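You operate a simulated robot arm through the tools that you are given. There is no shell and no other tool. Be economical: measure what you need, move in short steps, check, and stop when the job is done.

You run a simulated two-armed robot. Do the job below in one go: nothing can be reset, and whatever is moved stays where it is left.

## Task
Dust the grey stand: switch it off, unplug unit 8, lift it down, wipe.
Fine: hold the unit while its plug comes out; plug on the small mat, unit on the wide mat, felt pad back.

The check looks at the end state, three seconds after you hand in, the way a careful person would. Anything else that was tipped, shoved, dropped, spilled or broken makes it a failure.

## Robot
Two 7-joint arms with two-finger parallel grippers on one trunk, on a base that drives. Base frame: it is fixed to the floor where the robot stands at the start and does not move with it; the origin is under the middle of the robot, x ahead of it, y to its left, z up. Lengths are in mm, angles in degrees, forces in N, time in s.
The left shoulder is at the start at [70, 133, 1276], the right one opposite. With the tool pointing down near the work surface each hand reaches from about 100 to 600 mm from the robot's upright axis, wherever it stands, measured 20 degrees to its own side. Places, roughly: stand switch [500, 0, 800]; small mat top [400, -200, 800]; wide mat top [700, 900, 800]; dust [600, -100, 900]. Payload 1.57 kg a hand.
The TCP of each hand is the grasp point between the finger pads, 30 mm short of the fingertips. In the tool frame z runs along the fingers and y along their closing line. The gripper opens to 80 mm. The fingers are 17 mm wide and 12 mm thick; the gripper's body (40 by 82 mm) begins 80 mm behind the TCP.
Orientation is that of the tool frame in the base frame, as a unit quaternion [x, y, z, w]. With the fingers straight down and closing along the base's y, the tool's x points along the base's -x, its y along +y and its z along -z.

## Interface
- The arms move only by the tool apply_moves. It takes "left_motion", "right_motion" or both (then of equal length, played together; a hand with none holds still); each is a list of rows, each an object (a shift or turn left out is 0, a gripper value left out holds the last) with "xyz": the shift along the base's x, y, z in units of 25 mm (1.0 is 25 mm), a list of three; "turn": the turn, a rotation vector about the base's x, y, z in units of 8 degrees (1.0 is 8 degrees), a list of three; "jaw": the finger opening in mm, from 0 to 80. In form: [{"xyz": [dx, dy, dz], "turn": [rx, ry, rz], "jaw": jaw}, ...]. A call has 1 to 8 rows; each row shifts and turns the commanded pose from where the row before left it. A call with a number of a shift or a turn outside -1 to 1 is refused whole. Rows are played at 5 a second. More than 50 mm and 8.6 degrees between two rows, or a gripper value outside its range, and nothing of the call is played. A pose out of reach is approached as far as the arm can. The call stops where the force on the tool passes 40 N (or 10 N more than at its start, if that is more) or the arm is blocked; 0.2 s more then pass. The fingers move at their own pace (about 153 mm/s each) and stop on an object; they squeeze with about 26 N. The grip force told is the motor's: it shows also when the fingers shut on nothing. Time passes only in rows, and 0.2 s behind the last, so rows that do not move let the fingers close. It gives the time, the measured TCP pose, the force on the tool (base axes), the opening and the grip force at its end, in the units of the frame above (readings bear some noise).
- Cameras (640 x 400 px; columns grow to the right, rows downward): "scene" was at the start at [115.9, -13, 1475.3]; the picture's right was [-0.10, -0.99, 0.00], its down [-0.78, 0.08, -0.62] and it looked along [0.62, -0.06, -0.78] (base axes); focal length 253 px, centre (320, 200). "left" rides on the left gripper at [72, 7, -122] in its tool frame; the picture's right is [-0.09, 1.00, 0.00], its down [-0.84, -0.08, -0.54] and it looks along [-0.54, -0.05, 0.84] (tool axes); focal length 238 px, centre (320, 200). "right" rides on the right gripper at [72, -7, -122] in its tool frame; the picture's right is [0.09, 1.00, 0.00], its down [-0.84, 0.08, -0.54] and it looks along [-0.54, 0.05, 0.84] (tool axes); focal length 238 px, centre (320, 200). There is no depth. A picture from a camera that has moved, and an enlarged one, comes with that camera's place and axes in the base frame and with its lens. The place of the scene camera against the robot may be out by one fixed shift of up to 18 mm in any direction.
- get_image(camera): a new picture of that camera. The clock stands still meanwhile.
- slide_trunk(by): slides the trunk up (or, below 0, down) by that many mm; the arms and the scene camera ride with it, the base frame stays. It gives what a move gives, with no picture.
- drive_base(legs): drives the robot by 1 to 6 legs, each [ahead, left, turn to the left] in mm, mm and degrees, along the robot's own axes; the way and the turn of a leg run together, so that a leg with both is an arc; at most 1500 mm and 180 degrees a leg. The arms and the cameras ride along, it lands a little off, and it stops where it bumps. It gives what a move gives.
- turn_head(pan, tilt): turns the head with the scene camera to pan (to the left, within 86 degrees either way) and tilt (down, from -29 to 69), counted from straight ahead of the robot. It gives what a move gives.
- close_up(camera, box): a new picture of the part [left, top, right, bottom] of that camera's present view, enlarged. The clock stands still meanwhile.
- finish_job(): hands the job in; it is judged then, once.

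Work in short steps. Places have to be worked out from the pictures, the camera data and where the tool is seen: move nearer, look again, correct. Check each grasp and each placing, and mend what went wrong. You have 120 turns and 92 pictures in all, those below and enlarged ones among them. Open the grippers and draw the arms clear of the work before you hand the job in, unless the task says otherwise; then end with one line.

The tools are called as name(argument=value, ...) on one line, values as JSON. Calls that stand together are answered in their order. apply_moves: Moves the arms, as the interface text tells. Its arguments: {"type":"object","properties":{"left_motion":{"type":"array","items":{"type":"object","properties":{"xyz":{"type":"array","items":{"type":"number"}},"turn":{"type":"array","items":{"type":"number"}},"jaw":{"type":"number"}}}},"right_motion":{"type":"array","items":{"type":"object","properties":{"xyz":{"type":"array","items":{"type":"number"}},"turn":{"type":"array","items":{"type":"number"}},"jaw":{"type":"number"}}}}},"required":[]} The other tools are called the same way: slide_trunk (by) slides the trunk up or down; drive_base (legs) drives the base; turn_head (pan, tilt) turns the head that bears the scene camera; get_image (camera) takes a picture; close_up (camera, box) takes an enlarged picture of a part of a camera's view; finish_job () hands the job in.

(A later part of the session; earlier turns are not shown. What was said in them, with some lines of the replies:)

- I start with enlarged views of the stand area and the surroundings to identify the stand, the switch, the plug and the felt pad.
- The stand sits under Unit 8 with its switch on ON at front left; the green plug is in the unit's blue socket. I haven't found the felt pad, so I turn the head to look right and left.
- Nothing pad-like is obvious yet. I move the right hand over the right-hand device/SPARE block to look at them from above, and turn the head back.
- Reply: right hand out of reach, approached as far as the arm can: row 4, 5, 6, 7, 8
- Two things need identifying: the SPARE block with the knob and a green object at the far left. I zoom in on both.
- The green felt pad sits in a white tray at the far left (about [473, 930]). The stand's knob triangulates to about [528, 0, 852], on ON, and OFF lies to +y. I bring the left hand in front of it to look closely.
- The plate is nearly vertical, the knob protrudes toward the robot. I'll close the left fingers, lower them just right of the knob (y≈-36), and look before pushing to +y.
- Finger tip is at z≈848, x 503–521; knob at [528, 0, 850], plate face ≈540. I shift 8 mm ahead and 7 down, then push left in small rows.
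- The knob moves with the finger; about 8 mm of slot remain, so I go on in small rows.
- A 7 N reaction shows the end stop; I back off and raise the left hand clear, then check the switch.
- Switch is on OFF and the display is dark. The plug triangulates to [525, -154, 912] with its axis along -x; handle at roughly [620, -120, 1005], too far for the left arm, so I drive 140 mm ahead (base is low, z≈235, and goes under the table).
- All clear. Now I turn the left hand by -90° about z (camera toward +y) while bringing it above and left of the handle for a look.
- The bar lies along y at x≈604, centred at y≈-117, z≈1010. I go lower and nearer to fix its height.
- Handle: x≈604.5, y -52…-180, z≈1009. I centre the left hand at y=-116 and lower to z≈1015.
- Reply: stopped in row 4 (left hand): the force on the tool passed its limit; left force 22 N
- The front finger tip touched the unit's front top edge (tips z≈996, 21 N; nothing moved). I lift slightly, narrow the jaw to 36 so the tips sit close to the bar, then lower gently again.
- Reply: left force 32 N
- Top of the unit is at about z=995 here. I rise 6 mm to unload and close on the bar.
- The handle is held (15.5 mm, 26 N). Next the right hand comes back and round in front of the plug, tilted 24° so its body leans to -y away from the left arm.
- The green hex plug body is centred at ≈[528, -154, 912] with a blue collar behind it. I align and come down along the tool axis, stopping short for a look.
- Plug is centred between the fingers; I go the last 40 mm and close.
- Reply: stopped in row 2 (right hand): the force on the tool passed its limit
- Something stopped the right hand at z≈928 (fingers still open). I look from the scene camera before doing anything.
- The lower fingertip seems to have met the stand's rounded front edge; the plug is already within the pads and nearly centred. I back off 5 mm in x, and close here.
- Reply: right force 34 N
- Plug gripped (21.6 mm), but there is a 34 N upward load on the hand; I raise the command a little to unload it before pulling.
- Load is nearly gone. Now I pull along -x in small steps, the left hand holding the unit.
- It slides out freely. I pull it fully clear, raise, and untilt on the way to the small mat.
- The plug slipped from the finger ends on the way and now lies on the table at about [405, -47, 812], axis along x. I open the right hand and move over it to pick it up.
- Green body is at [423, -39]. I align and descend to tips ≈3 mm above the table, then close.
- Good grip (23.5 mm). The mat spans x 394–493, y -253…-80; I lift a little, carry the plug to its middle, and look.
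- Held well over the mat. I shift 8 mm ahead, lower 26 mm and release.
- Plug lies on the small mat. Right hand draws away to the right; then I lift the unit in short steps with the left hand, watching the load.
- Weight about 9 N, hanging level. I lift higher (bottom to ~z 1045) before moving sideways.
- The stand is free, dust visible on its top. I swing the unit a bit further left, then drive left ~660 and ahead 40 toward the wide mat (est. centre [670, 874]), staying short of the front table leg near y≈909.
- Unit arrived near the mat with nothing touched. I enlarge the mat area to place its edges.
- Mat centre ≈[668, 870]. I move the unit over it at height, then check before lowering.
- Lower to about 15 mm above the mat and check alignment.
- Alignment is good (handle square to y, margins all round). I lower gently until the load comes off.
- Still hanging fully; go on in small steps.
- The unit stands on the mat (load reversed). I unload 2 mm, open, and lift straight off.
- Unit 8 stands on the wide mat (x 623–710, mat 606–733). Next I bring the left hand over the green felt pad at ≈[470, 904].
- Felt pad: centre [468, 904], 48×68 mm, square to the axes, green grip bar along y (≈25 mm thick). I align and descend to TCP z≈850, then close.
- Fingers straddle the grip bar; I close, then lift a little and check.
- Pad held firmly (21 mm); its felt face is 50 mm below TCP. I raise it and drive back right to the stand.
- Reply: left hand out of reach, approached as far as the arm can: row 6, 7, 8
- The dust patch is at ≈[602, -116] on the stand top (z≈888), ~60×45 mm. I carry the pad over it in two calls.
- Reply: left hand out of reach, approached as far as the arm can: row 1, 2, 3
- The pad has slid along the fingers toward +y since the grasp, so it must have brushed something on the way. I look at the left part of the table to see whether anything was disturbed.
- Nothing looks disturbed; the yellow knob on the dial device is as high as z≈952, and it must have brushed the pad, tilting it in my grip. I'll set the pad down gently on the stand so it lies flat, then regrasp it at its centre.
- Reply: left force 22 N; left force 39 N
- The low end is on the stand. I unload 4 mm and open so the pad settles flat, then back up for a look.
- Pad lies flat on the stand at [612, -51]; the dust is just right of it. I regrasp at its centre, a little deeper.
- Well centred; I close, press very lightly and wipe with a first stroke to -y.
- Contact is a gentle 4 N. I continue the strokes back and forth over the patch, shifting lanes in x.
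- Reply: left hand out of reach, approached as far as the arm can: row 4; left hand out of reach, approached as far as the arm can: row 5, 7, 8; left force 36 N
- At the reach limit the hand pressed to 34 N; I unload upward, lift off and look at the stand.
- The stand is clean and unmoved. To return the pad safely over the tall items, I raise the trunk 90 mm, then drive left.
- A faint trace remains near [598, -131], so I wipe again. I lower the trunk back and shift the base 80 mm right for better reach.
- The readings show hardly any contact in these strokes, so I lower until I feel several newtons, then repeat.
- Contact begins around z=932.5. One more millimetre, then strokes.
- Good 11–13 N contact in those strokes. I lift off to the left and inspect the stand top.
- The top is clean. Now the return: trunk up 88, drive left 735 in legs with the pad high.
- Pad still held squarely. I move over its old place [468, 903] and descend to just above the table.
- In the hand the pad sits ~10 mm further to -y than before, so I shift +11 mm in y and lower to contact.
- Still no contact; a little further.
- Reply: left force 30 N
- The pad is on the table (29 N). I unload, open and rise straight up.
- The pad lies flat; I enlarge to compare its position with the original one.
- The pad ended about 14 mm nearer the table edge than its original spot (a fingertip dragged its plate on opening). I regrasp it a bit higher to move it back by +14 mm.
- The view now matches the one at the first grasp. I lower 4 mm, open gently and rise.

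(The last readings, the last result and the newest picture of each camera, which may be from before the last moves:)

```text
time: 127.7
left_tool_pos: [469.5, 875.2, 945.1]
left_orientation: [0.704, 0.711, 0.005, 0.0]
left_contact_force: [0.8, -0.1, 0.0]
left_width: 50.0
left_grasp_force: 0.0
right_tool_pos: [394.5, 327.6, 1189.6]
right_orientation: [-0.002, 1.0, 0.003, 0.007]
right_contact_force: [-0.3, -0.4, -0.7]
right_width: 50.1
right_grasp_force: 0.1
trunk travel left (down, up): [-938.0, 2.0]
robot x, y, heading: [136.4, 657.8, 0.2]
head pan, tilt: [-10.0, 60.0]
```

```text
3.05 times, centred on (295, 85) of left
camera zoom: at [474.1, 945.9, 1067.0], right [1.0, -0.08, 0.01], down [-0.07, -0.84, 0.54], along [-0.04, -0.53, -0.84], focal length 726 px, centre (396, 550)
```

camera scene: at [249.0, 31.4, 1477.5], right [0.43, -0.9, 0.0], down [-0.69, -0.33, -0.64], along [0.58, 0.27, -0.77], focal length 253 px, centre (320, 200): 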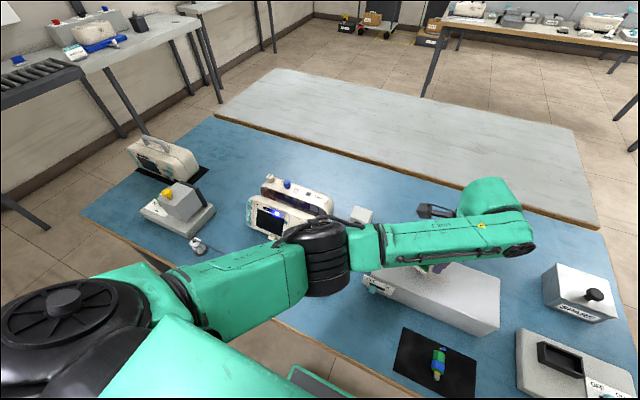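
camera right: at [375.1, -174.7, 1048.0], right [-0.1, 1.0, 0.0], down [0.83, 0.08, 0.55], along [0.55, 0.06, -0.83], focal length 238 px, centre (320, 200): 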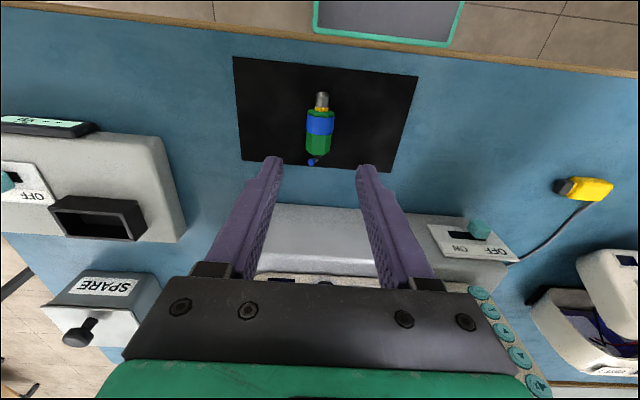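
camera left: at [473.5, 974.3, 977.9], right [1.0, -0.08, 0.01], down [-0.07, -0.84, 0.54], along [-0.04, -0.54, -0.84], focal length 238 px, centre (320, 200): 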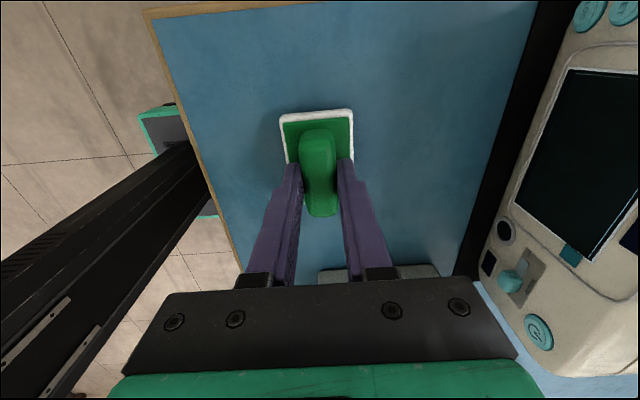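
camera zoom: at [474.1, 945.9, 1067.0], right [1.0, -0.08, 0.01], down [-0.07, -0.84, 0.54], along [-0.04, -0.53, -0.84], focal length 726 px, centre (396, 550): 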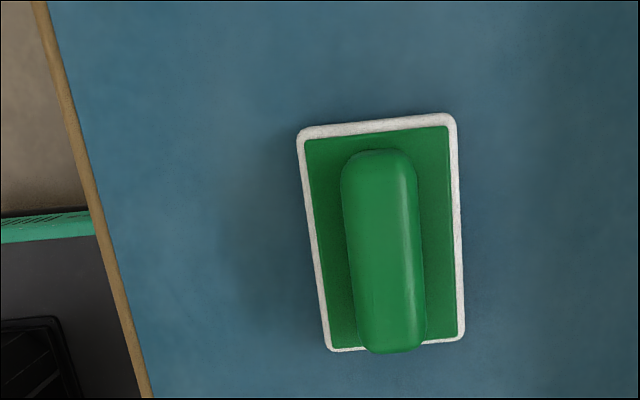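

The pad is back at [467, 907] (originally [468, 907]). I raise the left hand clear and take a final look at the scene.

apply_moves(left_motion=[{"xyz": [-0.3, -0.5, 1], "jaw": 70}, {"xyz": [-0.3, -0.5, 1]}, {"xyz": [-0.3, -0.5, 1]}, {"xyz": [-0.5, -0.5, 1]}, {"xyz": [-0.5, -0.5, 1]}, {"xyz": [-0.5, -0.5, 0.5]}])

turn_head(pan=15, tilt=50)

get_image(camera="scene")

turn_head(pan=-45, tilt=45)

get_image(camera="scene")

```text
time: 129.1
left_tool_pos: [438.1, 795.2, 1058.1]
left_orientation: [0.704, 0.71, 0.004, 0.001]
left_contact_force: [-0.8, 0.4, -0.5]
left_width: 70.0
left_grasp_force: 0.1
left hand out of reach, approached as far as the arm can: row 5, 6
right_tool_pos: [396.0, 329.0, 1189.4]
right_orientation: [-0.003, 1.0, 0.001, 0.006]
right_contact_force: [0.1, 0.2, -0.1]
right_width: 49.7
right_grasp_force: 0.0
trunk travel left (down, up): [-938.0, 2.0]
robot x, y, heading: [132.7, 655.7, 0.0]
head pan, tilt: [-10.0, 60.0]
```

```text
time: 130.0
left_tool_pos: [437.7, 793.2, 1058.4]
left_orientation: [0.704, 0.71, 0.005, 0.001]
left_contact_force: [0.4, -0.1, -0.9]
left_width: 70.0
left_grasp_force: 0.0
right_tool_pos: [395.4, 328.3, 1190.0]
right_orientation: [-0.002, 1.0, 0.002, 0.008]
right_contact_force: [0.3, 0.5, 0.4]
right_width: 49.6
right_grasp_force: 0.1
trunk travel left (down, up): [-938.0, 2.0]
robot x, y, heading: [135.5, 658.4, 0.3]
head pan, tilt: [15.0, 50.0]
```

```text
7 pictures are left
camera scene: at [249.9, 673.0, 1565.6], right [0.26, -0.97, 0.0], down [-0.74, -0.2, -0.64], along [0.62, 0.17, -0.77], focal length 253 px, centre (320, 200)
```

scene: 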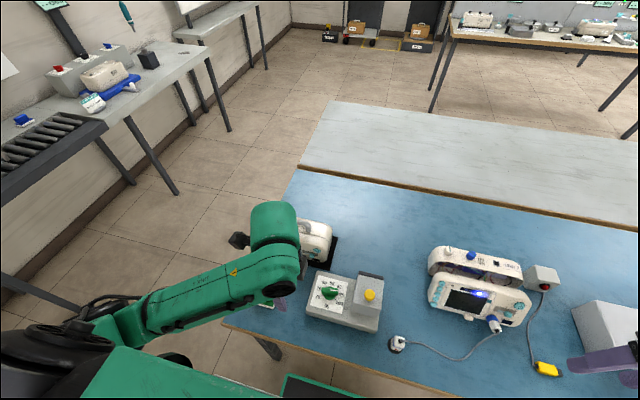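

```text
time: 131.3
left_tool_pos: [437.5, 793.8, 1058.1]
left_orientation: [0.703, 0.711, 0.005, 0.001]
left_contact_force: [-0.9, -0.5, -0.2]
left_width: 69.9
left_grasp_force: 0.1
right_tool_pos: [393.9, 328.4, 1189.9]
right_orientation: [-0.001, 1.0, 0.002, 0.007]
right_contact_force: [0.3, 0.8, 0.1]
right_width: 50.3
right_grasp_force: 0.1
trunk travel left (down, up): [-938.0, 2.0]
robot x, y, heading: [136.8, 658.9, 0.0]
head pan, tilt: [-45.0, 45.0]
```

```text
6 pictures are left
camera scene: at [233.8, 595.8, 1572.5], right [-0.71, -0.71, 0.0], down [-0.5, 0.5, -0.71], along [0.5, -0.5, -0.71], focal length 253 px, centre (320, 200)
```

scene: 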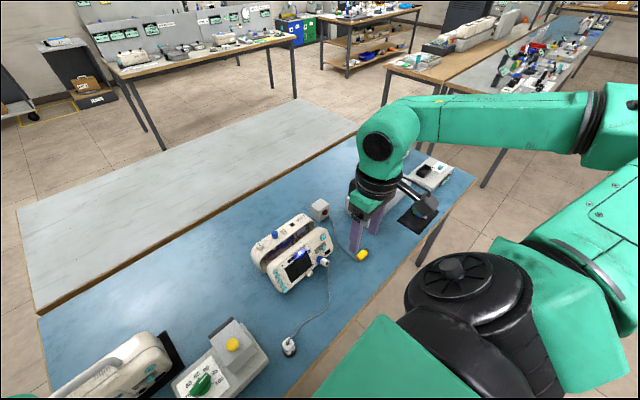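

Everything stands as it should. I back the robot off 200 mm so both arms are well clear, then hand in.

drive_base(legs=[[-200, 0, 0]])

finish_job()

```text
time: 132.9
left_tool_pos: [242.1, 793.6, 1057.3]
left_orientation: [0.703, 0.712, 0.004, 0.0]
left_contact_force: [0.9, 1.2, -0.9]
left_width: 69.8
left_grasp_force: 0.0
right_tool_pos: [201.4, 328.1, 1189.7]
right_orientation: [-0.004, 1.0, 0.003, 0.005]
right_contact_force: [0.8, -0.2, 0.1]
right_width: 50.1
right_grasp_force: 0.1
trunk travel left (down, up): [-938.0, 2.0]
robot x, y, heading: [-61.0, 658.7, 0.3]
head pan, tilt: [-45.0, 45.0]
```

```text
The job is handed in.
```

The grey stand is switched off and wiped clean, unit 8 is on the wide mat with its plug on the small mat, and the felt pad is back in place; on the way the plug slipped and fell on the table before I set it on its mat, and the pad slipped in my grip, probably on the dial device's yellow knob, with no sign in the pictures that anything else moved.
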